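You operate a simulated robot arm through the tools that you are given. There is no shell and no other tool.

The job below is to be done with a simulated robot arm. You get a single attempt, and the scene is never put back.

Task
Switch the winder off, free the wound bobbin, stand it on the SHOP square and reset the meter.
Fine: switch OFF before the latch is freed; leave the length dial as it is.

The check looks at the end state, three seconds after you hand in, the way a careful person would. Anything else that was tipped, shoved, dropped, spilled or broken makes it a failure.

Robot
A 7-joint arm with a two-finger parallel gripper, fixed in place. Base frame: the origin is at the foot of the arm, x ahead of it, y to its left, z up; the work surface is at about z = 780. Lengths are in mm, angles in rad, forces in N, time in s.
Its first joint turns from -2.601 to 2.601 rad. Payload 3.5 kg.
The tool frame sits at the grasp point between the pads (the TCP): z along the fingers, y along the line on which they close. The tips reach 23 mm beyond it. The gripper opens to 94 mm. The fingers are 38 mm wide and 10 mm thick; the gripper's body (54 by 96 mm) begins 39 mm behind the TCP.
Orientation is that of the tool frame in the base frame, as a unit quaternion [x, y, z, w]. With the fingers straight down and closing along the base's y, the tool's x points along the base's -x, its y along +y and its z along -z.

Tools
- The arm moves only by the tool nudge_tool. Its argument "increments" is a list of rows, each a list of 3 entries, a list of its own where there are three numbers: the finger opening in mm, from 0 to 94, then the shift along the tool's x, y, z in mm, then the turn, a rotation vector about the tool's x, y, z in rad. In form: [[jaw, [tx, ty, tz], [rx, ry, rz]], ...]. A call has 1 to 20 rows; each row shifts and turns the commanded pose from where the row before left it, along the tool's axes as they then stand. Rows are played at 5 a second. More than 50 mm and 0.15 rad between two rows, or a gripper value outside its range, and nothing of the call is played. Where a pose cannot be reached the arm comes as near as it can. A force on the tool above 40 N (or 10 N above the force at the start of the call, whichever is more), or a blocked arm, ends the call early, and 0.2 s more pass. Each finger travels about 153 mm/s and halts on what it meets, pressing with about 40 N; the grip force reading is that of the motor and also rises with nothing between the fingers. The clock runs only during rows and for 0.2 s after the last one: add rows that do not move to give the fingers time. The reply holds the time, the measured pose of the TCP, the force on the tool along the base axes, the opening and the grip force, in the units named above and with some noise, with the torque about the TCP (base axes, N m) and any sound that the robot's microphone picked up.
- Cameras (640 x 400 px; columns grow to the right, rows downward): "scene" is fixed at [228.7, 629.9, 1545.5]; the picture's right is [0.26, -0.97, 0.00], its down [-0.77, -0.21, -0.60] and it looks along [0.58, 0.16, -0.80] (base axes); focal length 214 px, centre (320, 200). "wrist" rides on the gripper at [86, 16, -74] in the tool frame; the picture's right is [-0.18, 0.98, 0.00], its down [-0.58, -0.11, -0.81] and it looks along [-0.79, -0.15, 0.59] (tool axes); focal length 243 px, centre (320, 200). There is no depth. A picture from a camera that has moved, and an enlarged one, comes with that camera's place and axes in the base frame and with its lens. The place of the scene camera against the robot may be out by one fixed shift of up to 25 mm in any direction.
- grab_frame(camera): a new picture of that camera. No time passes.
- zoom(camera, box): a new picture of the part [left, top, right, bottom] of that camera's present view, enlarged. No time passes.
- sign_off(): hands the job in; it is judged then, once.

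Nothing tells you positions but the pictures and the camera data. Unless the task says otherwise, let go and move clear before handing in.

The tools are called after "Emit:" as name(argument=value, ...) on one line, values as JSON. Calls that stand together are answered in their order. nudge_tool: Moves the arm, as the interface text tells. Its arguments: {"type":"object","properties":{"increments":{"type":"array","items":{"type":"array"}}},"required":["increments"]} The other tools are called the same way: grab_frame (camera) takes a picture; zoom (camera, box) takes an enlarged picture of a part of a camera's view; sign_off () hands the job in.

At the start:

```text
clock: 0.0
tcp_pos: [905.4, 621.8, 1230.9]
orientation: [0.0, 1.0, 0.0, 0.0]
contact_force: [0.1, -0.6, 0.0]
moment: [-0.01, 0.02, 0.03]
gripper_width: 93.9
gripper_force: 0.0
```

scene: 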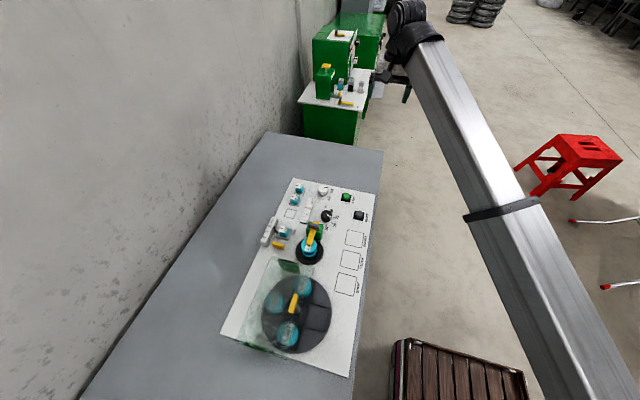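
wrist: 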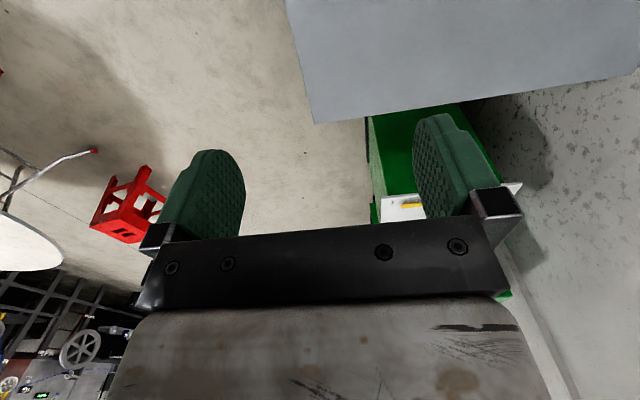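

I see a bench with a white panel carrying the winder, a turntable under a clear cover, some switches and three squares. I'll zoom in before moving anything.

Emit:
zoom(camera="scene", box=[260, 170, 380, 245])

Emit:
zoom(camera="scene", box=[220, 230, 380, 380])

Emit:
zoom(camera="scene", box=[260, 210, 340, 260])

Emit:
zoom(camera="scene", box=[320, 220, 380, 300])

```text
5.33 times, centred on (320, 208) of scene
camera zoom: at [228.7, 629.9, 1545.5], right [0.26, -0.97, 0.0], down [-0.77, -0.21, -0.6], along [0.58, 0.16, -0.8], focal length 1144 px, centre (320, 160)
```

zoom: 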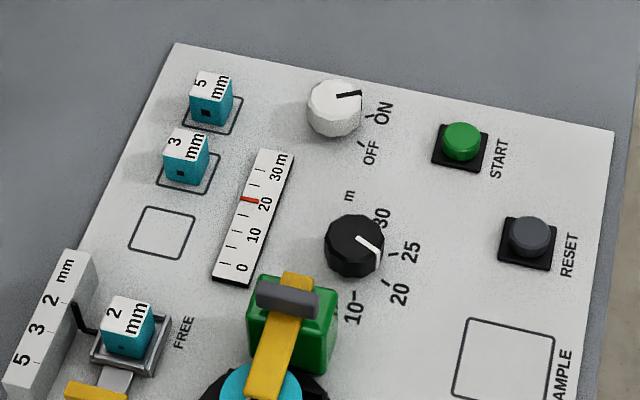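

```text
2.67 times, centred on (300, 305) of scene
camera zoom: at [228.7, 629.9, 1545.5], right [0.26, -0.97, 0.0], down [-0.77, -0.21, -0.6], along [0.58, 0.16, -0.8], focal length 572 px, centre (373, -80)
```

zoom: 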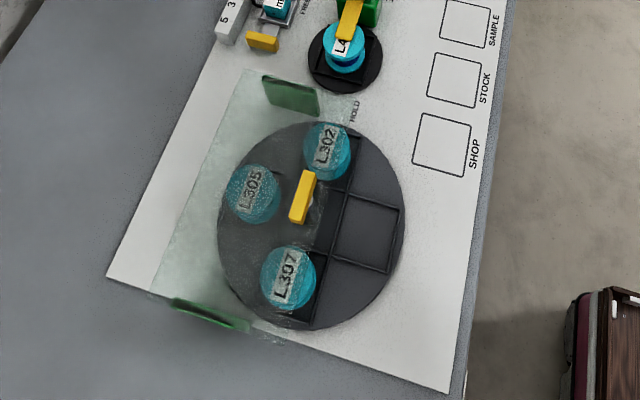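

```text
8.00 times, centred on (300, 235) of scene
camera zoom: at [228.7, 629.9, 1545.5], right [0.26, -0.97, 0.0], down [-0.77, -0.21, -0.6], along [0.58, 0.16, -0.8], focal length 1716 px, centre (480, -80)
```

zoom: 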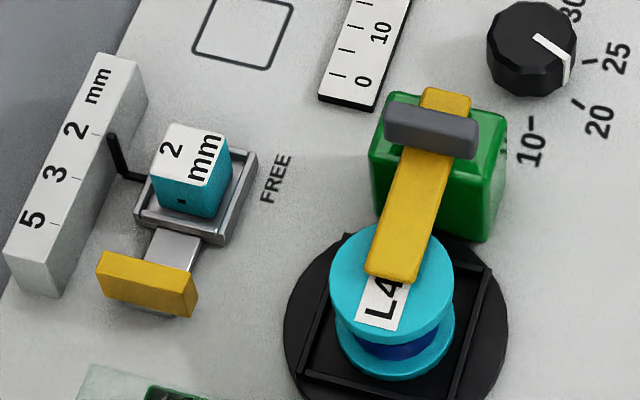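

```text
5.00 times, centred on (350, 260) of scene
camera zoom: at [228.7, 629.9, 1545.5], right [0.26, -0.97, 0.0], down [-0.77, -0.21, -0.6], along [0.58, 0.16, -0.8], focal length 1072 px, centre (170, -100)
```

zoom: 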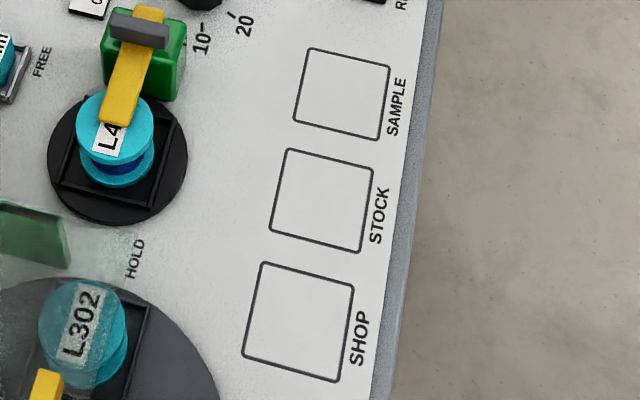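

The panel runs roughly x 215–880, y 547–945. The white ON/OFF knob is at the far end, near (840, 785), which is a long reach. I'll move back and use the wrist camera to look over the panel.

Emit:
nudge_tool(increments=[[94, [41, 0, 6], [0, 0, 0]], [94, [41, 0, 6], [0, 0, 0]], [94, [41, 0, 6], [0, 0, 0]], [94, [41, 0, 6], [0, 0, 0]], [94, [41, 0, 6], [0, 0, 0]], [94, [41, 0, 6], [0, 0, 0]], [94, [41, 0, 6], [0, 0, 0]], [94, [41, 0, 6], [0, 0, 0]], [94, [0, 0, 0], [0, 0, 0]]])

Emit:
grab_frame(camera="wrist")

Emit:
grab_frame(camera="scene")

```text
clock: 2.0
tcp_pos: [576.9, 619.2, 1177.2]
orientation: [0.001, 1.0, 0.004, 0.005]
contact_force: [-0.2, 0.4, -0.9]
moment: [0.0, 0.01, 0.0]
gripper_width: 94.1
gripper_force: 0.1
out of reach, approached as far as the arm can: row 8
```

```text
taken
camera wrist: at [490.6, 634.9, 1252.5], right [0.18, 0.98, 0.01], down [0.57, -0.12, 0.81], along [0.8, -0.14, -0.59], focal length 243 px, centre (320, 200)
```

wrist: 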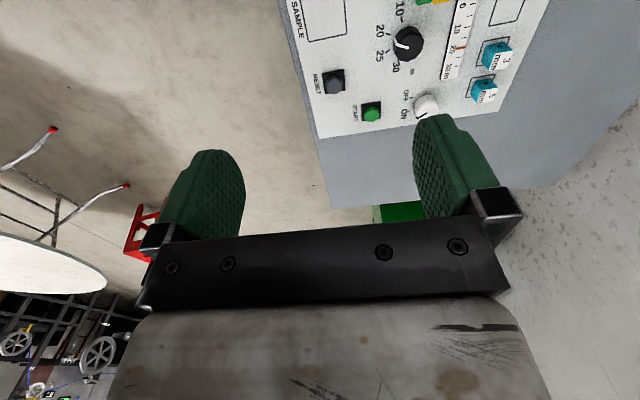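

```text
taken
```

scene: 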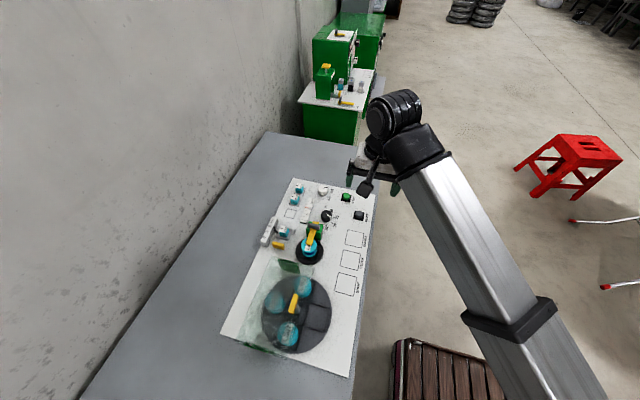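

The wrist camera puts the ON/OFF knob near (815, 800). Next I'll lower and pull back for a closer look at the bobbin latch, the slide and the turntable.

Emit:
nudge_tool(increments=[[94, [10, 0, 35], [0, 0, 0]], [94, [20, 8, 35], [0, 0, 0]], [94, [35, 10, 30], [0, 0, 0]], [94, [35, 10, 25], [0, 0, 0]], [94, [35, 10, 20], [0, 0, 0]], [94, [35, 10, 15], [0, 0, 0]], [94, [35, 10, 0], [0, 0, 0]], [94, [0, 0, 0], [0, 0, 0]]])

Emit:
grab_frame(camera="wrist")

Emit:
grab_frame(camera="scene")

```text
clock: 3.8
tcp_pos: [372.0, 682.6, 1017.5]
orientation: [-0.001, 1.0, -0.001, 0.0]
contact_force: [-0.2, 0.8, -0.4]
moment: [0.0, 0.01, -0.01]
gripper_width: 93.9
gripper_force: 0.1
```

```text
taken
camera wrist: at [286.0, 698.1, 1093.2], right [0.18, 0.98, 0.0], down [0.58, -0.11, 0.81], along [0.79, -0.15, -0.59], focal length 243 px, centre (320, 200)
```

wrist: 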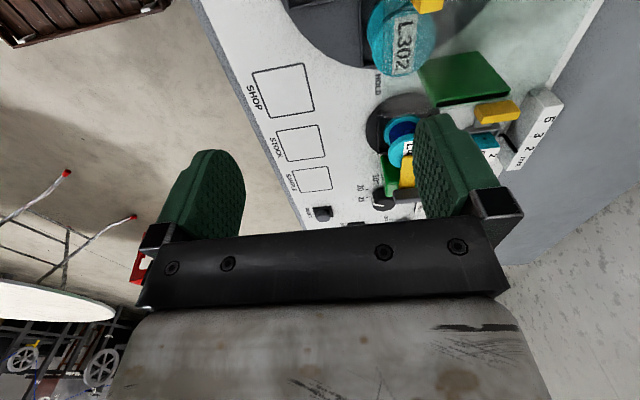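

```text
taken
```

scene: 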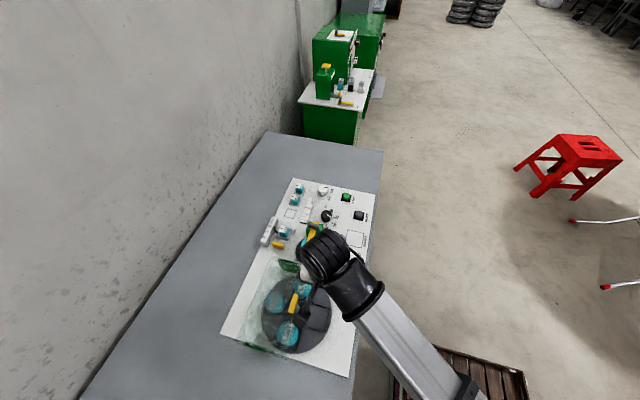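

The gripper's right finger hides the latch. I'll shift about 75 mm to +y so the winder shows between the fingers.

Emit:
nudge_tool(increments=[[94, [0, 25, 0], [0, 0, 0]], [94, [0, 25, 0], [0, 0, 0]], [94, [0, 25, 0], [0, 0, 0]], [94, [0, 0, 0], [0, 0, 0]]])

Emit:
grab_frame(camera="wrist")

Emit:
zoom(camera="wrist", box=[240, 60, 440, 220])

Emit:
zoom(camera="wrist", box=[200, 0, 600, 120])

```text
clock: 4.8
tcp_pos: [373.3, 755.2, 1017.4]
orientation: [-0.001, 1.0, 0.0, 0.001]
contact_force: [0.1, -0.9, -1.0]
moment: [0.01, 0.02, 0.01]
gripper_width: 93.9
gripper_force: 0.1
```

```text
taken
camera wrist: at [287.4, 771.9, 1094.1], right [0.18, 0.98, 0.0], down [0.58, -0.11, 0.81], along [0.79, -0.15, -0.59], focal length 243 px, centre (320, 200)
```

wrist: 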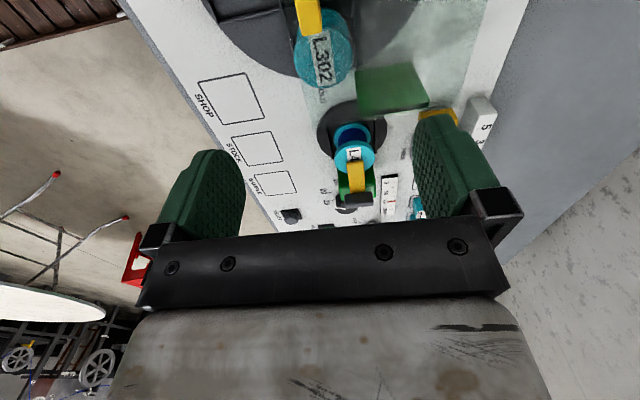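

```text
2.50 times, centred on (340, 140) of wrist
camera zoom: at [287.4, 771.9, 1094.1], right [0.18, 0.98, 0.0], down [0.58, -0.11, 0.81], along [0.79, -0.15, -0.59], focal length 606 px, centre (270, 350)
```

zoom: 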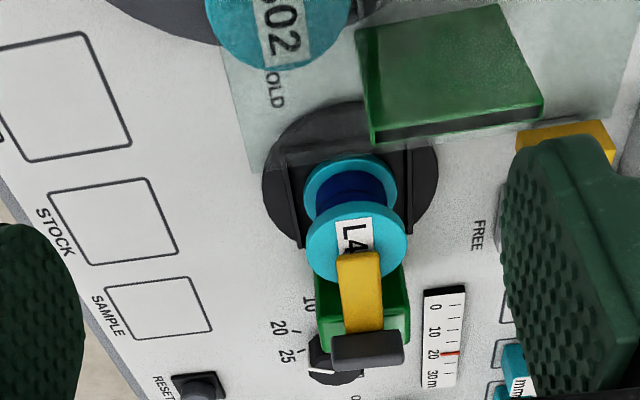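

```text
1.60 times, centred on (400, 60) of wrist
camera zoom: at [287.4, 771.9, 1094.1], right [0.18, 0.98, 0.0], down [0.58, -0.11, 0.81], along [0.79, -0.15, -0.59], focal length 388 px, centre (192, 424)
```

zoom: 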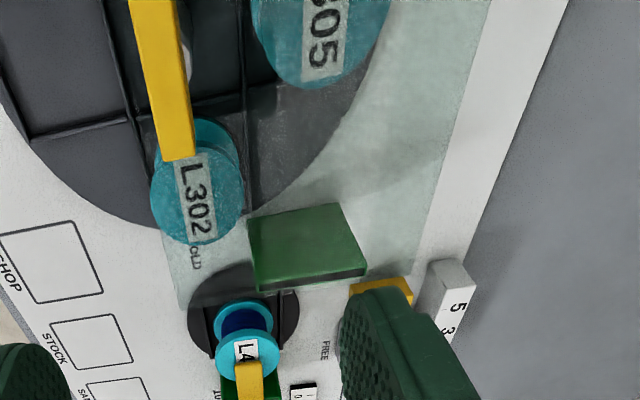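

The yellow latch arm swings on the green post near (600, 775), from HOLD over the bobbin at about (530, 774) round to FREE on the +y side. Next I'll try moving out toward the ON/OFF knob, pointing down, to look at it and find the reach limit.

Emit:
nudge_tool(increments=[[94, [-40, 0, -5], [0, 0, 0]], [94, [-40, 0, -5], [0, 0, 0]], [94, [-40, 0, -5], [0, 0, 0]], [94, [-40, 0, -5], [0, 0, 0]], [94, [-40, 0, 0], [0, 0, 0]], [94, [-40, 0, 0], [0, 0, 0]], [94, [-40, 0, 0], [0, 0, 0]], [94, [0, 0, 0], [0, 0, 0]]])

Emit:
grab_frame(camera="wrist")

Emit:
zoom(camera="wrist", box=[220, 0, 480, 220])

Emit:
grab_frame(camera="scene")

```text
clock: 6.6
tcp_pos: [653.6, 754.9, 1036.9]
orientation: [0.001, 1.0, 0.0, 0.0]
contact_force: [0.9, -0.1, -0.3]
moment: [0.03, -0.01, -0.02]
gripper_width: 94.0
gripper_force: 0.0
```

```text
taken
camera wrist: at [568.5, 772.2, 1112.5], right [0.18, 0.98, 0.0], down [0.58, -0.11, 0.81], along [0.79, -0.15, -0.59], focal length 243 px, centre (320, 200)
```

wrist: 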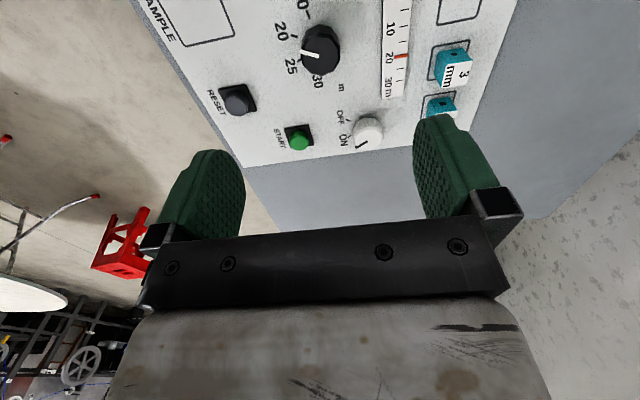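

```text
1.82 times, centred on (350, 110) of wrist
camera zoom: at [568.5, 772.2, 1112.5], right [0.18, 0.98, 0.0], down [0.58, -0.11, 0.81], along [0.79, -0.15, -0.59], focal length 441 px, centre (266, 364)
```

zoom: 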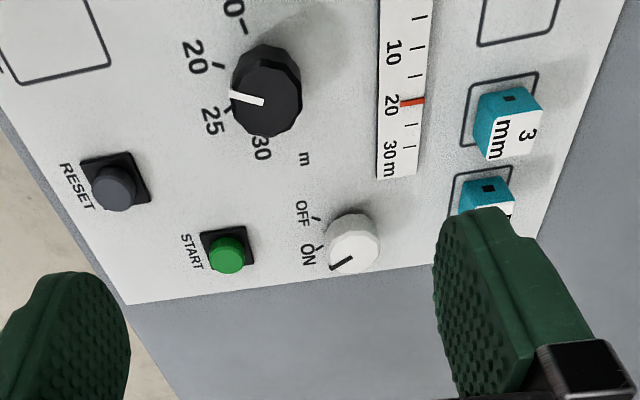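

```text
taken
```

scene: 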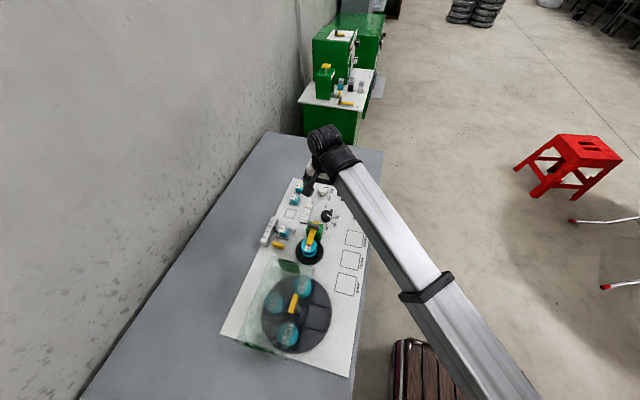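

The knob is at about (822, 799). Its mark points toward ON at about -60°, and OFF is about 60° clockwise seen from above. I'll check whether the arm can reach above it pointing down.

Emit:
nudge_tool(increments=[[94, [-40, 11, 0], [0, 0, 0]], [94, [-40, 11, 0], [0, 0, 0]], [94, [-40, 11, 0], [0, 0, 0]], [94, [-40, 11, 0], [0, 0, 0]], [94, [0, 0, 0], [0, 0, 0]]])

Emit:
grab_frame(camera="wrist")

Emit:
grab_frame(camera="scene")

```text
clock: 7.8
tcp_pos: [814.0, 800.5, 1036.7]
orientation: [0.0, 1.0, 0.0, 0.0]
contact_force: [0.0, -0.2, 0.0]
moment: [0.01, -0.02, -0.02]
gripper_width: 93.7
gripper_force: 0.1
```

```text
taken
camera wrist: at [728.7, 816.6, 1111.5], right [0.18, 0.98, 0.0], down [0.58, -0.11, 0.81], along [0.79, -0.15, -0.59], focal length 243 px, centre (320, 200)
```

wrist: 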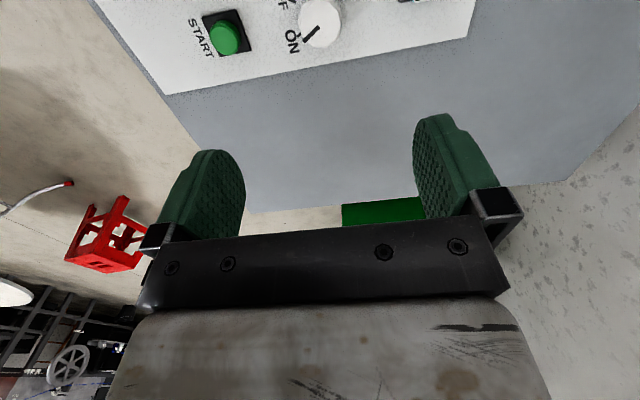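

```text
taken
```

scene: 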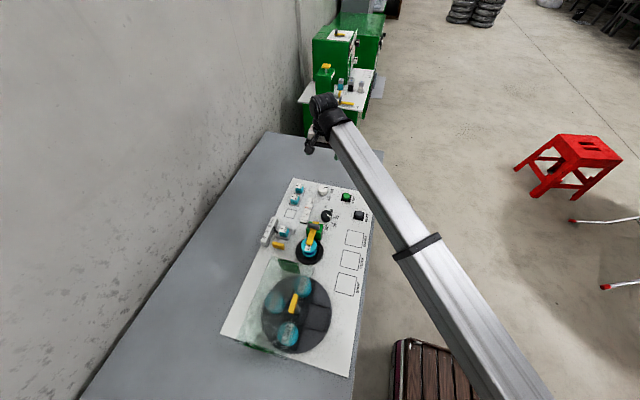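

The arm reaches over the knob without trouble. I'll descend to about z 900 and line up on the knob before gripping it.

Emit:
nudge_tool(increments=[[94, [-2, 0, 30], [0, 0, 0]], [94, [-3, 0, 35], [0, 0, 0]], [94, [-3, 0, 35], [0, 0, 0]], [94, [0, 0, 37], [0, 0, 0]], [94, [0, 0, 0], [0, 0, 0]]])

Emit:
grab_frame(camera="wrist")

Emit:
zoom(camera="wrist", box=[230, 60, 430, 200])

```text
clock: 9.0
tcp_pos: [821.9, 799.2, 901.9]
orientation: [0.0, 1.0, 0.0, 0.001]
contact_force: [0.1, 0.9, 0.7]
moment: [-0.01, -0.02, -0.02]
gripper_width: 94.1
gripper_force: 0.1
```

```text
taken
camera wrist: at [736.2, 816.1, 977.8], right [0.18, 0.98, 0.0], down [0.58, -0.11, 0.81], along [0.79, -0.15, -0.59], focal length 243 px, centre (320, 200)
```

wrist: 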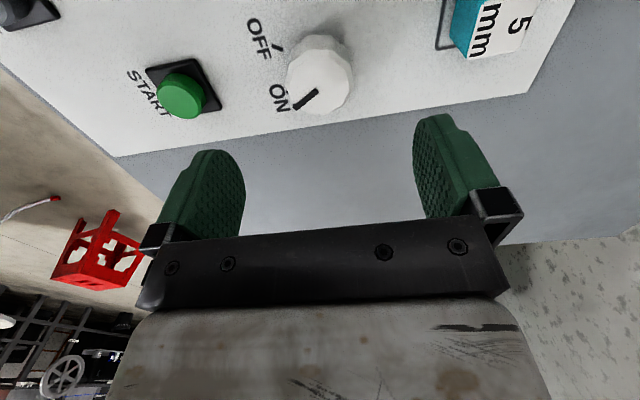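

```text
2.86 times, centred on (330, 130) of wrist
camera zoom: at [736.2, 816.1, 977.8], right [0.18, 0.98, 0.0], down [0.58, -0.11, 0.81], along [0.79, -0.15, -0.59], focal length 693 px, centre (291, 400)
```

zoom: 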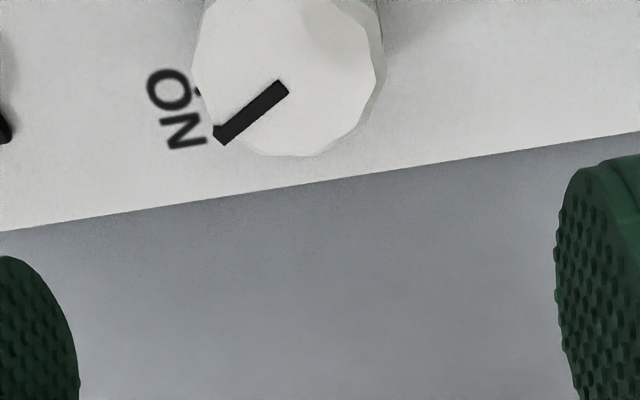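

The knob sits at about (821, 799) and its top is somewhere around z 815–825. I'll go down another 40 mm and measure again.

Emit:
nudge_tool(increments=[[94, [0, 0, 20], [0, 0, 0]], [94, [0, 0, 20], [0, 0, 0]], [94, [0, 0, 0], [0, 0, 0]]])

Emit:
grab_frame(camera="wrist")

Emit:
zoom(camera="scene", box=[290, 160, 370, 210])

```text
clock: 9.8
tcp_pos: [821.5, 799.4, 861.6]
orientation: [0.0, 1.0, 0.0, 0.0]
contact_force: [-0.1, 0.4, 0.3]
moment: [0.02, -0.03, 0.02]
gripper_width: 93.9
gripper_force: 0.2
```

```text
taken
camera wrist: at [736.5, 815.9, 937.7], right [0.18, 0.98, 0.0], down [0.58, -0.11, 0.81], along [0.79, -0.15, -0.59], focal length 243 px, centre (320, 200)
```

wrist: 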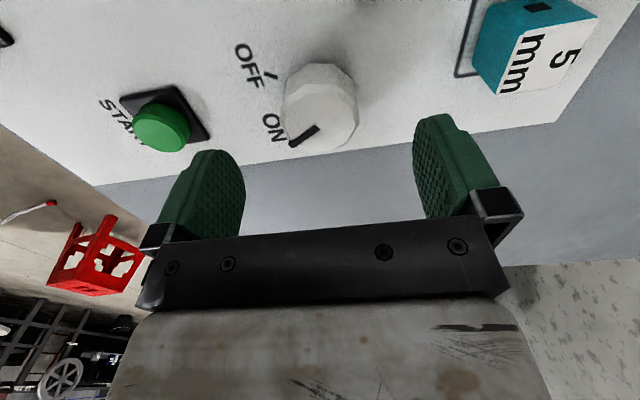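

```text
8.00 times, centred on (330, 185) of scene
camera zoom: at [228.7, 629.9, 1545.5], right [0.26, -0.97, 0.0], down [-0.77, -0.21, -0.6], along [0.58, 0.16, -0.8], focal length 1716 px, centre (240, 320)
```

zoom: 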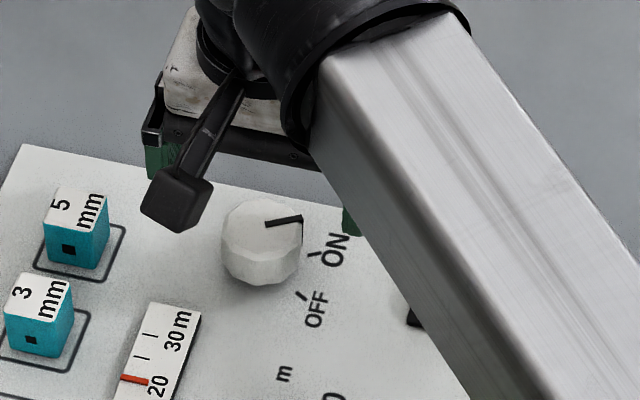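

The knob's axis is at about (823.5, 798.8) with the top at z≈817. Now I'll lower around it with the fingers open and close gently.

Emit:
nudge_tool(increments=[[94, [-2, -0.5, 16], [0, 0, 0]], [94, [0, 0, 16], [0, 0, 0]], [94, [0, 0, 16], [0, 0, 0]], [94, [0, 0, 0], [0, 0, 0]]])

Emit:
grab_frame(camera="wrist")

```text
clock: 10.8
tcp_pos: [823.5, 798.9, 811.2]
orientation: [0.0, 1.0, -0.001, 0.0]
contact_force: [0.0, 0.8, 0.4]
moment: [0.0, -0.01, -0.03]
gripper_width: 94.3
gripper_force: 0.1
```

```text
taken
camera wrist: at [736.6, 814.9, 888.1], right [0.18, 0.98, 0.0], down [0.58, -0.11, 0.81], along [0.79, -0.15, -0.59], focal length 243 px, centre (320, 200)
```

wrist: 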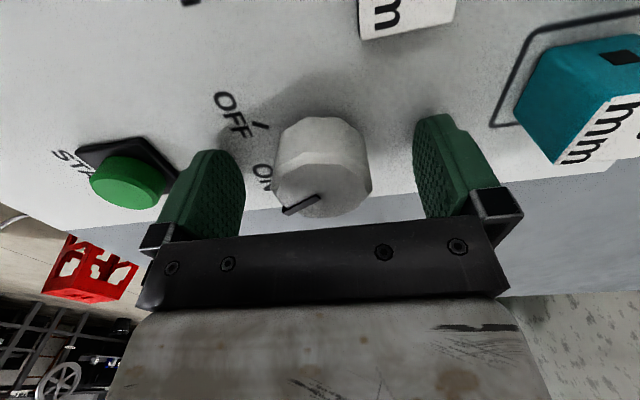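

The fingers straddle the knob cleanly, so I'll close on it.

Emit:
nudge_tool(increments=[[60, [0, 0, 0], [0, 0, 0]], [40, [0, 0, 0], [0, 0, 0]], [40, [0, 0, 0], [0, 0, 0]]])

Emit:
grab_frame(camera="wrist")

```text
clock: 11.6
tcp_pos: [823.2, 800.2, 812.3]
orientation: [-0.001, 1.0, 0.001, -0.001]
contact_force: [2.5, 10.0, -0.8]
moment: [-0.19, -0.1, 0.02]
gripper_width: 44.7
gripper_force: 45.1
```

```text
taken
camera wrist: at [736.6, 816.0, 888.2], right [0.18, 0.98, 0.0], down [0.58, -0.11, 0.81], along [0.79, -0.15, -0.59], focal length 243 px, centre (320, 200)
```

wrist: 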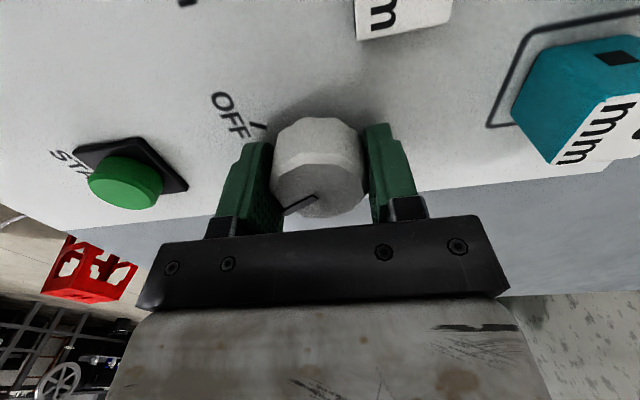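

It's gripped at 44.7 mm, with a small sideways load. I'll relieve that and turn clockwise toward OFF.

Emit:
nudge_tool(increments=[[40, [0, 1.2, 0], [0, 0, 0]], [40, [0, 0, 0], [0, 0, 0.131]], [40, [0, 0, 0], [0, 0, 0.131]], [40, [0, 0, 0], [0, 0, 0.131]], [40, [0, 0, 0], [0, 0, 0.131]], [40, [0, 0, 0], [0, 0, 0]]])

Emit:
grab_frame(camera="wrist")

```text
clock: 13.0
tcp_pos: [823.1, 798.2, 813.1]
orientation: [0.26, 0.965, -0.001, -0.001]
contact_force: [-14.3, -15.8, -9.6]
moment: [0.51, -0.02, 0.07]
gripper_width: 44.9
gripper_force: 45.1
```

```text
taken
camera wrist: at [756.4, 856.4, 888.3], right [0.65, 0.76, 0.0], down [0.45, -0.38, 0.81], along [0.61, -0.53, -0.59], focal length 243 px, centre (320, 200)
```

wrist: 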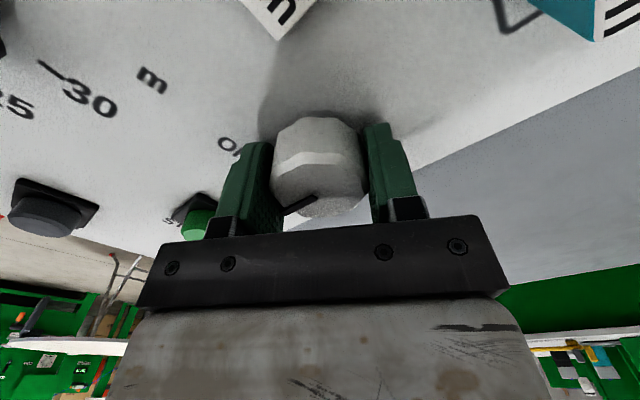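

The knob turns with the gripper and is 30° along. I'll relieve the side load and finish the remaining 30°.

Emit:
nudge_tool(increments=[[40, [0, -1.6, 0], [0, 0, 0]], [40, [0, 0, 0], [0, 0, 0.131]], [40, [0, 0, 0], [0, 0, 0.131]], [40, [0, 0, 0], [0, 0, 0.131]], [40, [0, 0, 0], [0, 0, 0.131]], [40, [0, 0, 0], [0, 0, 0]]])

Emit:
grab_frame(camera="wrist")

Emit:
zoom(camera="scene", box=[290, 160, 370, 210])

```text
clock: 14.4
tcp_pos: [821.7, 797.9, 811.8]
orientation: [0.501, 0.865, -0.002, 0.0]
contact_force: [-23.6, -27.3, -15.3]
moment: [0.97, -0.69, 0.44]
gripper_width: 44.5
gripper_force: 44.7
```

```text
taken
camera wrist: at [793.2, 881.1, 888.2], right [0.94, 0.33, 0.0], down [0.2, -0.56, 0.81], along [0.26, -0.76, -0.59], focal length 243 px, centre (320, 200)
```

wrist: 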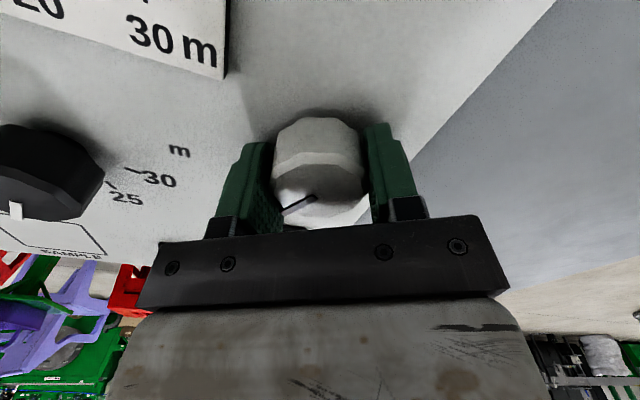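

```text
8.00 times, centred on (330, 185) of scene
camera zoom: at [228.7, 629.9, 1545.5], right [0.26, -0.97, 0.0], down [-0.77, -0.21, -0.6], along [0.58, 0.16, -0.8], focal length 1716 px, centre (240, 320)
```

zoom: 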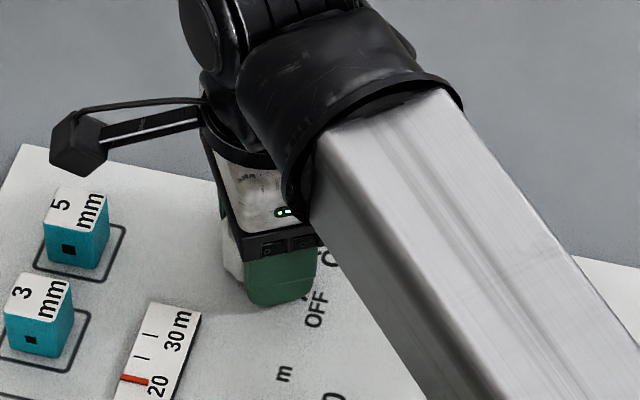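

It has turned about 60°. I'll open, rise and check where the mark points.

Emit:
nudge_tool(increments=[[70, [0, 0, 0], [0, 0, 0]], [94, [0, 0, 0], [0, 0, 0]], [94, [0, 0, -30], [0, 0, 0]], [94, [0, 0, -40], [0, 0, 0]], [94, [0, 0, 0], [0, 0, 0]]])

Emit:
grab_frame(camera="wrist")

Emit:
zoom(camera="scene", box=[290, 160, 370, 210])

```text
clock: 15.6
tcp_pos: [822.8, 801.0, 881.0]
orientation: [0.501, 0.866, 0.001, 0.0]
contact_force: [0.1, 0.9, 0.1]
moment: [-0.03, -0.01, 0.03]
gripper_width: 93.9
gripper_force: 0.0
```

```text
taken
camera wrist: at [794.7, 884.0, 958.1], right [0.94, 0.33, 0.0], down [0.2, -0.56, 0.81], along [0.27, -0.76, -0.59], focal length 243 px, centre (320, 200)
```

wrist: 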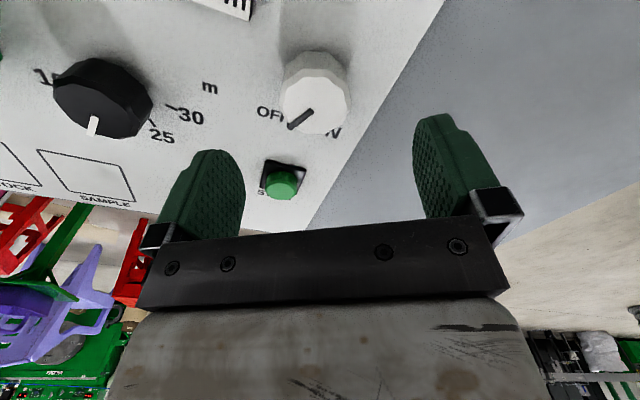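

```text
8.00 times, centred on (330, 185) of scene
camera zoom: at [228.7, 629.9, 1545.5], right [0.26, -0.97, 0.0], down [-0.77, -0.21, -0.6], along [0.58, 0.16, -0.8], focal length 1716 px, centre (240, 320)
```

zoom: 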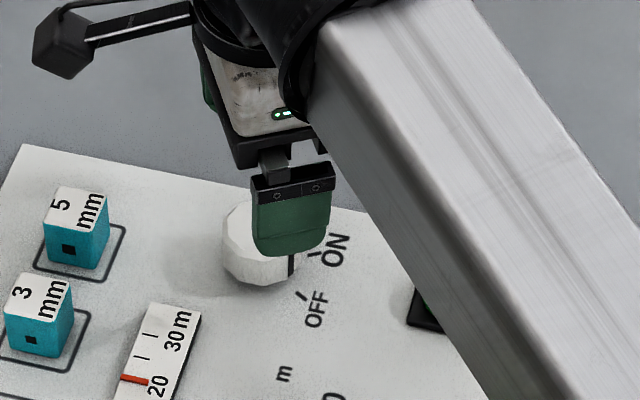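

The mark now points to about -120°, which is OFF. I'll rise, rotate back and look at the knob and latch unobstructed.

Emit:
nudge_tool(increments=[[94, [0, 0, -20], [0, 0, -0.131]], [94, [0, 0, -20], [0, 0, -0.131]], [94, [0, 0, -20], [0, 0, -0.131]], [94, [0, 0, -20], [0, 0, -0.131]], [94, [0, 0, -20], [0, 0, -0.131]], [94, [0, 0, -20], [0, 0, -0.131]], [94, [0, 0, 0], [0, 0, -0.131]], [94, [0, 0, 0], [0, 0, -0.131]], [94, [40, 0, 0], [0, 0, 0]], [94, [40, 0, 0], [0, 0, 0]], [94, [40, 0, 0], [0, 0, 0]], [94, [40, 0, 0], [0, 0, 0]], [94, [40, 0, 0], [0, 0, 0]], [94, [40, 0, 0], [0, 0, 0]], [94, [40, 0, 0], [0, 0, 0]], [94, [40, 0, 0], [0, 0, 0]], [94, [0, 0, 0], [0, 0, 0]]])

Emit:
grab_frame(camera="wrist")

Emit:
zoom(camera="wrist", box=[240, 60, 440, 220])

Emit:
zoom(camera="scene", box=[290, 160, 370, 210])

```text
clock: 19.2
tcp_pos: [502.5, 798.0, 1005.3]
orientation: [0.0, 1.0, -0.001, 0.0]
contact_force: [-0.4, -0.1, -0.6]
moment: [-0.01, 0.0, 0.0]
gripper_width: 94.3
gripper_force: 0.1
```

```text
taken
camera wrist: at [416.4, 815.1, 1081.8], right [0.18, 0.98, 0.0], down [0.58, -0.11, 0.81], along [0.79, -0.15, -0.59], focal length 243 px, centre (320, 200)
```

wrist: 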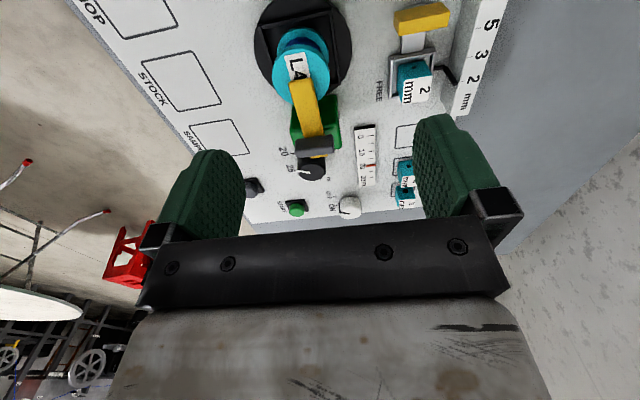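

```text
2.50 times, centred on (340, 140) of wrist
camera zoom: at [416.4, 815.1, 1081.8], right [0.18, 0.98, 0.0], down [0.58, -0.11, 0.81], along [0.79, -0.15, -0.59], focal length 606 px, centre (270, 350)
```

zoom: 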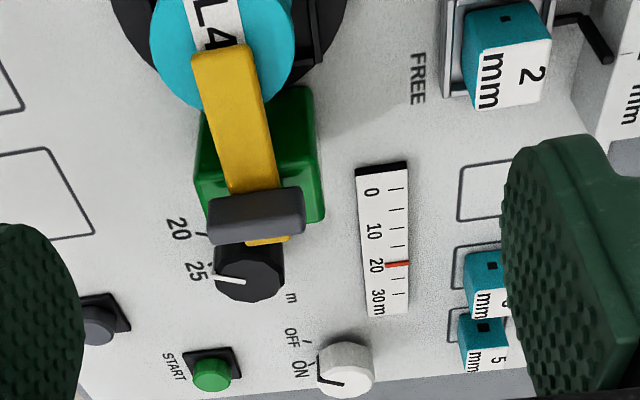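

```text
8.00 times, centred on (330, 185) of scene
camera zoom: at [228.7, 629.9, 1545.5], right [0.26, -0.97, 0.0], down [-0.77, -0.21, -0.6], along [0.58, 0.16, -0.8], focal length 1716 px, centre (240, 320)
```

zoom: 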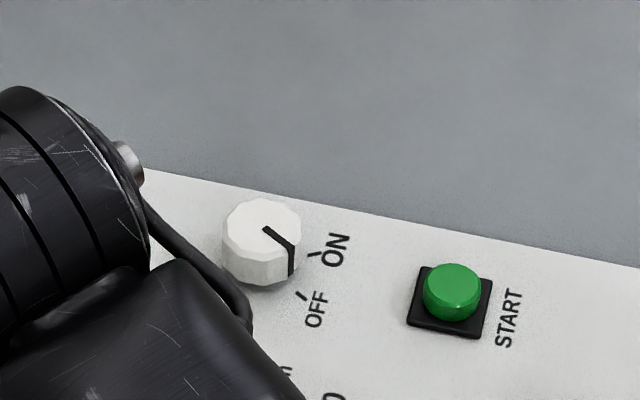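

The knob mark lines up with the OFF tick. Next I'll get a closer look at the yellow latch and its grey cross-handle.

Emit:
nudge_tool(increments=[[94, [0, -10, 25], [0, 0, 0]], [94, [0, -10, 25], [0, 0, 0]], [94, [0, 0, 0], [0, 0, 0]]])

Emit:
grab_frame(camera="wrist")

Emit:
zoom(camera="wrist", box=[220, 60, 420, 200])

Emit:
zoom(camera="scene", box=[270, 200, 350, 260])

```text
clock: 20.0
tcp_pos: [503.3, 779.8, 952.8]
orientation: [-0.001, 1.0, 0.0, 0.0]
contact_force: [-0.2, 0.0, -0.1]
moment: [0.01, 0.01, -0.02]
gripper_width: 93.9
gripper_force: 0.0
```

```text
taken
camera wrist: at [417.0, 796.0, 1029.2], right [0.18, 0.98, 0.0], down [0.58, -0.11, 0.81], along [0.79, -0.15, -0.59], focal length 243 px, centre (320, 200)
```

wrist: 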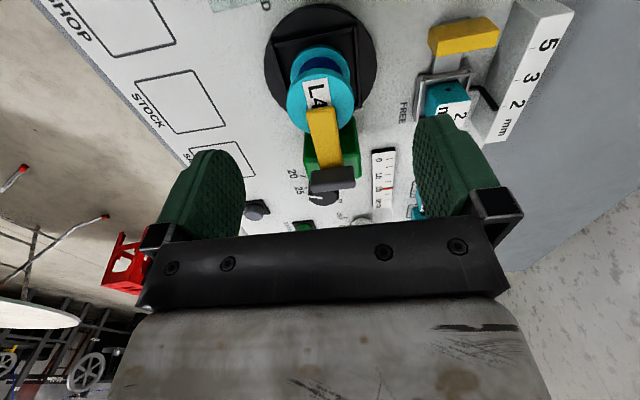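

```text
2.86 times, centred on (320, 130) of wrist
camera zoom: at [417.0, 796.0, 1029.2], right [0.18, 0.98, 0.0], down [0.58, -0.11, 0.81], along [0.79, -0.15, -0.59], focal length 693 px, centre (320, 400)
```

zoom: 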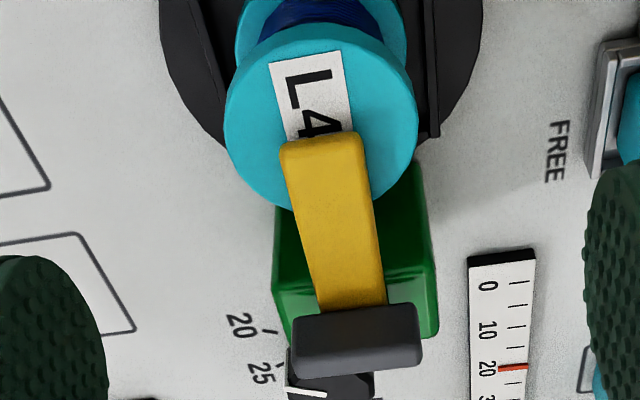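

```text
6.67 times, centred on (310, 230) of scene
camera zoom: at [228.7, 629.9, 1545.5], right [0.26, -0.97, 0.0], down [-0.77, -0.21, -0.6], along [0.58, 0.16, -0.8], focal length 1430 px, centre (387, 0)
```

zoom: 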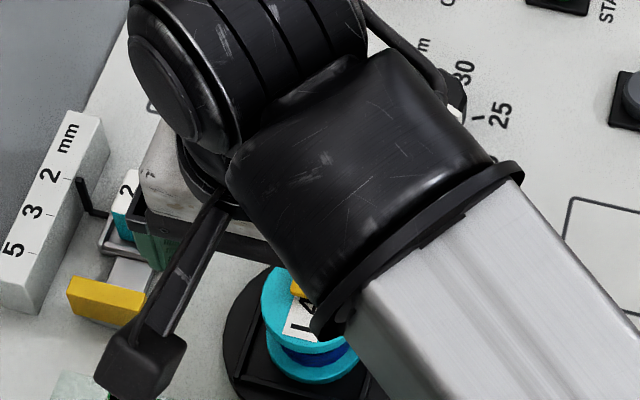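

The grey cross-bar looks to be at about (597, 775, 868), above the arm's rear end over the green post. To get heights and find the pivot, I'll view it side-on from the -y side.

Emit:
nudge_tool(increments=[[94, [-25, -30, 0], [0, 0, 0]], [94, [-25, -30, 0], [0, 0, 0]], [94, [-25, -30, 0], [0, 0, 0]], [94, [0, 0, 0], [0, 0, -0.131]], [94, [0, 0, 0], [0, 0, -0.131]], [94, [0, 0, 0], [0, 0, -0.131]], [94, [0, 0, 0], [0, 0, -0.131]], [94, [0, 0, 0], [0, 0, -0.131]], [94, [0, 0, 0], [0, 0, -0.131]], [94, [0, 0, 0], [0, 0, -0.131]], [94, [0, 0, 0], [0, 0, -0.131]], [94, [0, 0, 0], [0, 0, -0.131]], [94, [0, 0, 0], [0, 0, -0.131]], [94, [0, 0, 0], [0, 0, -0.131]], [94, [0, 0, 0], [0, 0, -0.13]], [94, [0, 0, 0], [0, -0.14, 0]], [94, [0, 0, 0], [0, -0.14, 0]], [94, [0, 0, 0], [0, 0, 0]]])

Emit:
grab_frame(camera="wrist")

Emit:
zoom(camera="wrist", box=[240, 60, 440, 200])

Emit:
grab_frame(camera="scene")

```text
clock: 23.8
tcp_pos: [577.7, 688.1, 954.1]
orientation: [0.701, -0.699, -0.099, -0.098]
contact_force: [1.0, -0.7, -0.5]
moment: [0.01, -0.02, 0.01]
gripper_width: 93.8
gripper_force: 0.2
```

```text
taken
camera wrist: at [561.5, 584.4, 1002.4], right [-0.98, 0.18, 0.05], down [0.11, 0.33, 0.94], along [0.15, 0.93, -0.35], focal length 243 px, centre (320, 200)
```

wrist: 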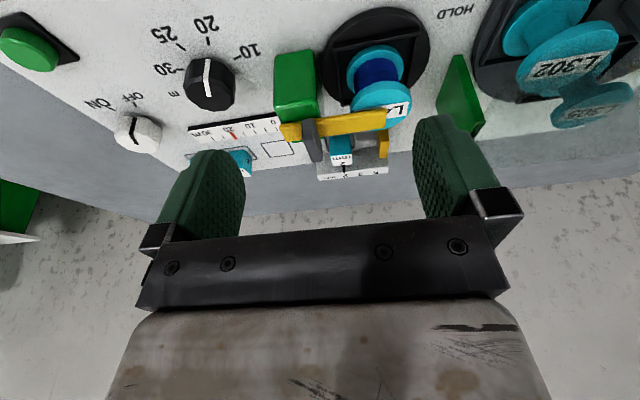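

```text
2.86 times, centred on (340, 130) of wrist
camera zoom: at [561.5, 584.4, 1002.4], right [-0.98, 0.18, 0.05], down [0.11, 0.33, 0.94], along [0.15, 0.93, -0.35], focal length 693 px, centre (263, 400)
```

zoom: 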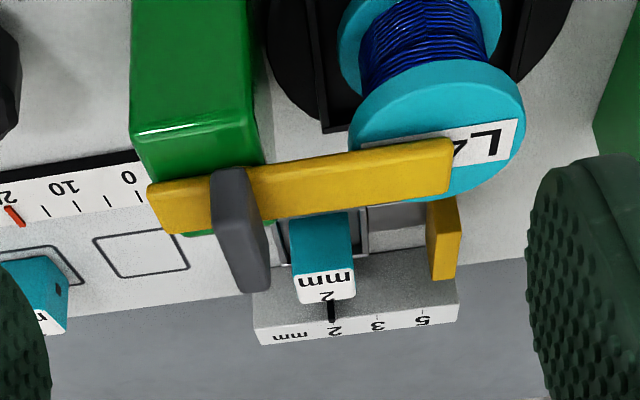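

```text
taken
```

scene: 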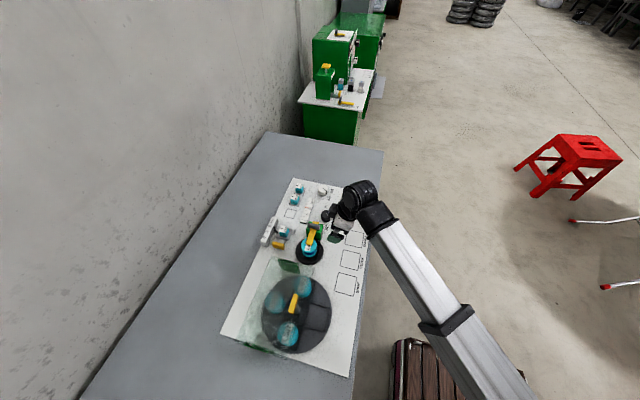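

From the side, the arm lies at roughly z 852–862 and x 529–623. The grey bar on top is a grip fin, about 45 mm along y and thin in x, at about (596, 775) up to z≈880. I'll straighten the tool and hover over the fin with the jaws closing along x.

Emit:
nudge_tool(increments=[[94, [0, 0, 0], [0, 0.14, 0]], [94, [0, 0, 0], [0, 0.14, 0]], [70, [-30, -6, 0], [0, 0, 0]], [60, [-30, -6, 0], [0, 0, 0]], [50, [-27, -6, 0], [0, 0, 0]], [50, [0, 0, 24], [0, 0, 0]], [50, [0, 0, 0], [0, 0, 0]]])

Emit:
grab_frame(camera="wrist")

Emit:
zoom(camera="wrist", box=[240, 60, 440, 220])

```text
clock: 25.4
tcp_pos: [596.6, 773.9, 928.7]
orientation: [0.708, -0.707, -0.001, 0.0]
contact_force: [-0.1, -0.3, 0.0]
moment: [-0.02, -0.01, -0.01]
gripper_width: 49.9
gripper_force: 0.1
```

```text
taken
camera wrist: at [580.1, 688.4, 1005.4], right [-0.98, 0.18, 0.0], down [0.11, 0.58, 0.81], along [0.15, 0.79, -0.59], focal length 243 px, centre (320, 200)
```

wrist: 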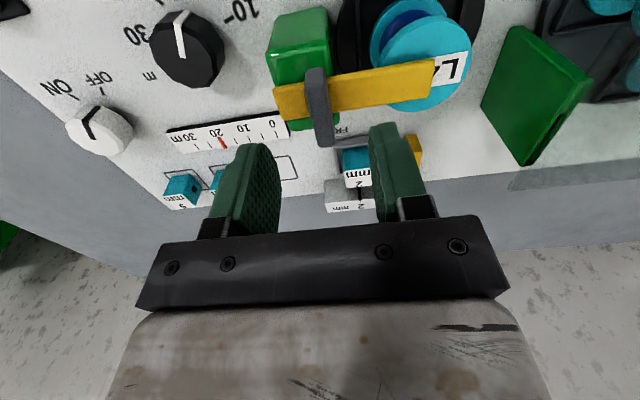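

```text
2.50 times, centred on (340, 140) of wrist
camera zoom: at [580.1, 688.4, 1005.4], right [-0.98, 0.18, 0.0], down [0.11, 0.58, 0.81], along [0.15, 0.79, -0.59], focal length 606 px, centre (270, 350)
```

zoom: 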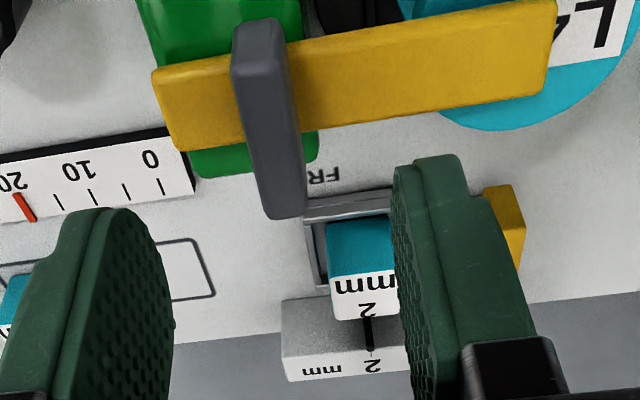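

The fin is at x≈596.5, y≈773, with its top near z 878. The post's centre looks like (607, 776), which is probably the pivot. I'll lower so the tips straddle the fin just above the arm.

Emit:
nudge_tool(increments=[[50, [0, 0, 18], [0, 0, 0]], [50, [0, 0, 14], [0, 0, 0]], [50, [0, 0, 0], [0, 0, 0]]])

Emit:
grab_frame(camera="wrist")

Emit:
zoom(camera="wrist", box=[240, 60, 440, 220])

Emit:
zoom(camera="scene", box=[270, 200, 350, 260])

```text
clock: 26.2
tcp_pos: [596.2, 775.6, 894.7]
orientation: [-0.707, 0.707, 0.001, 0.0]
contact_force: [0.2, -0.3, 0.0]
moment: [-0.03, -0.02, 0.01]
gripper_width: 49.9
gripper_force: 0.1
```

```text
taken
camera wrist: at [580.0, 688.8, 972.0], right [-0.98, 0.18, 0.0], down [0.11, 0.58, 0.81], along [0.15, 0.79, -0.59], focal length 243 px, centre (320, 200)
```

wrist: 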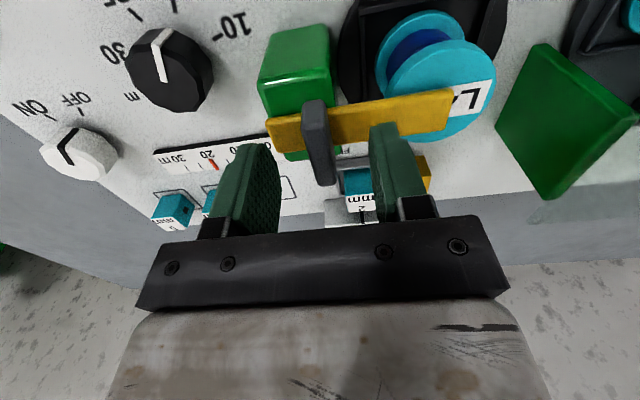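

```text
2.50 times, centred on (340, 140) of wrist
camera zoom: at [580.0, 688.8, 972.0], right [-0.98, 0.18, 0.0], down [0.11, 0.58, 0.81], along [0.15, 0.79, -0.59], focal length 606 px, centre (270, 350)
```

zoom: 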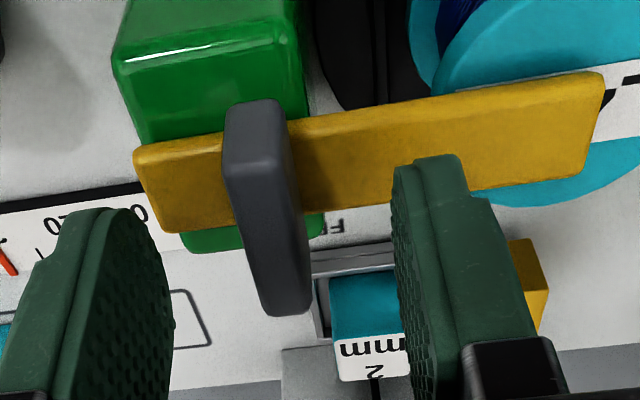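

```text
6.67 times, centred on (310, 230) of scene
camera zoom: at [228.7, 629.9, 1545.5], right [0.26, -0.97, 0.0], down [-0.77, -0.21, -0.6], along [0.58, 0.16, -0.8], focal length 1430 px, centre (387, 0)
```

zoom: 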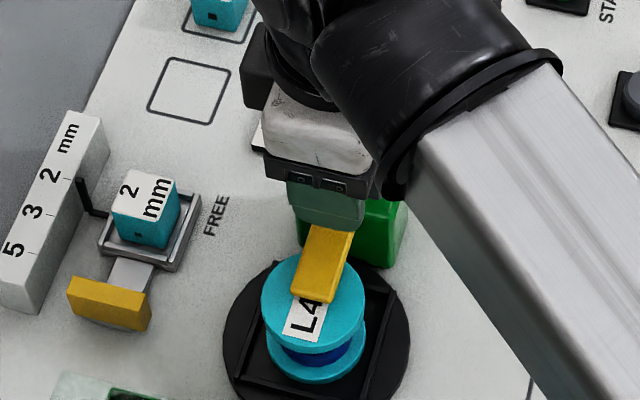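

The fin spans roughly z 865–882. I'll go down 3 mm more and close on it gently.

Emit:
nudge_tool(increments=[[50, [0, 0, 3], [0, 0, 0]], [30, [0, 0, 0], [0, 0, 0]], [8, [0, 0, 0], [0, 0, 0]], [8, [0, 0, 0], [0, 0, 0]]])

Emit:
zoom(camera="wrist", box=[240, 60, 440, 220])

```text
clock: 27.2
tcp_pos: [595.6, 774.8, 893.9]
orientation: [0.708, -0.706, -0.001, 0.0]
contact_force: [-9.6, -1.2, -2.0]
moment: [0.08, 0.14, -0.08]
gripper_width: 11.9
gripper_force: 44.9
```

```text
2.50 times, centred on (340, 140) of wrist
camera zoom: at [579.7, 688.5, 969.1], right [-0.98, 0.18, 0.0], down [0.11, 0.58, 0.81], along [0.15, 0.79, -0.59], focal length 606 px, centre (270, 350)
```

zoom: 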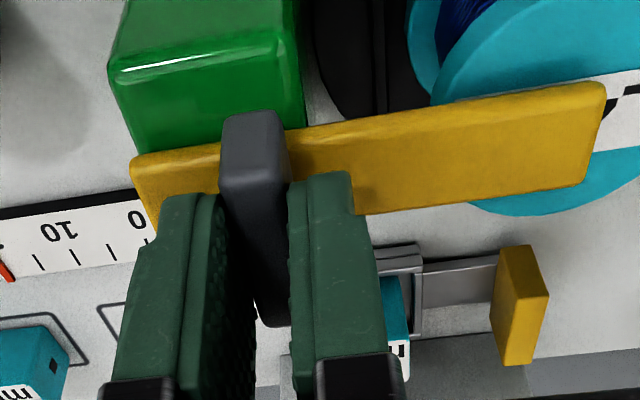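

It's gripped at 11.9 mm. I'll relieve the small x load and start the clockwise swing toward FREE about the assumed pivot, checking forces as I go.

Emit:
nudge_tool(increments=[[8, [0, 0.9, 0], [0, 0, 0]], [8, [-1.44, -0.09, 0], [0, 0, 0.131]], [8, [-1.44, -0.09, 0], [0, 0, 0.131]], [8, [0, 0, 0], [0, 0, 0]]])

Emit:
grab_frame(camera="wrist")

Emit:
zoom(camera="scene", box=[270, 200, 350, 260])

```text
clock: 28.2
tcp_pos: [594.9, 775.4, 892.1]
orientation: [-0.608, 0.794, -0.001, -0.002]
contact_force: [-10.5, -33.5, -2.5]
moment: [0.15, -0.02, 0.0]
gripper_width: 11.7
gripper_force: 45.0
```

```text
taken
camera wrist: at [557.5, 696.2, 969.4], right [-0.9, 0.43, 0.0], down [0.26, 0.54, 0.8], along [0.35, 0.72, -0.59], focal length 243 px, centre (320, 200)
```

wrist: 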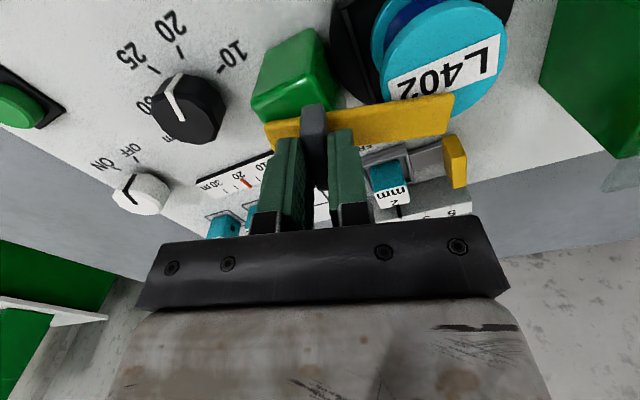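

```text
6.67 times, centred on (310, 230) of scene
camera zoom: at [228.7, 629.9, 1545.5], right [0.26, -0.97, 0.0], down [-0.77, -0.21, -0.6], along [0.58, 0.16, -0.8], focal length 1430 px, centre (387, 0)
```

zoom: 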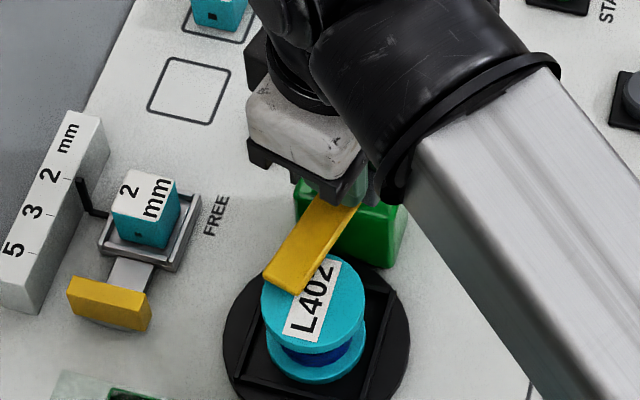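

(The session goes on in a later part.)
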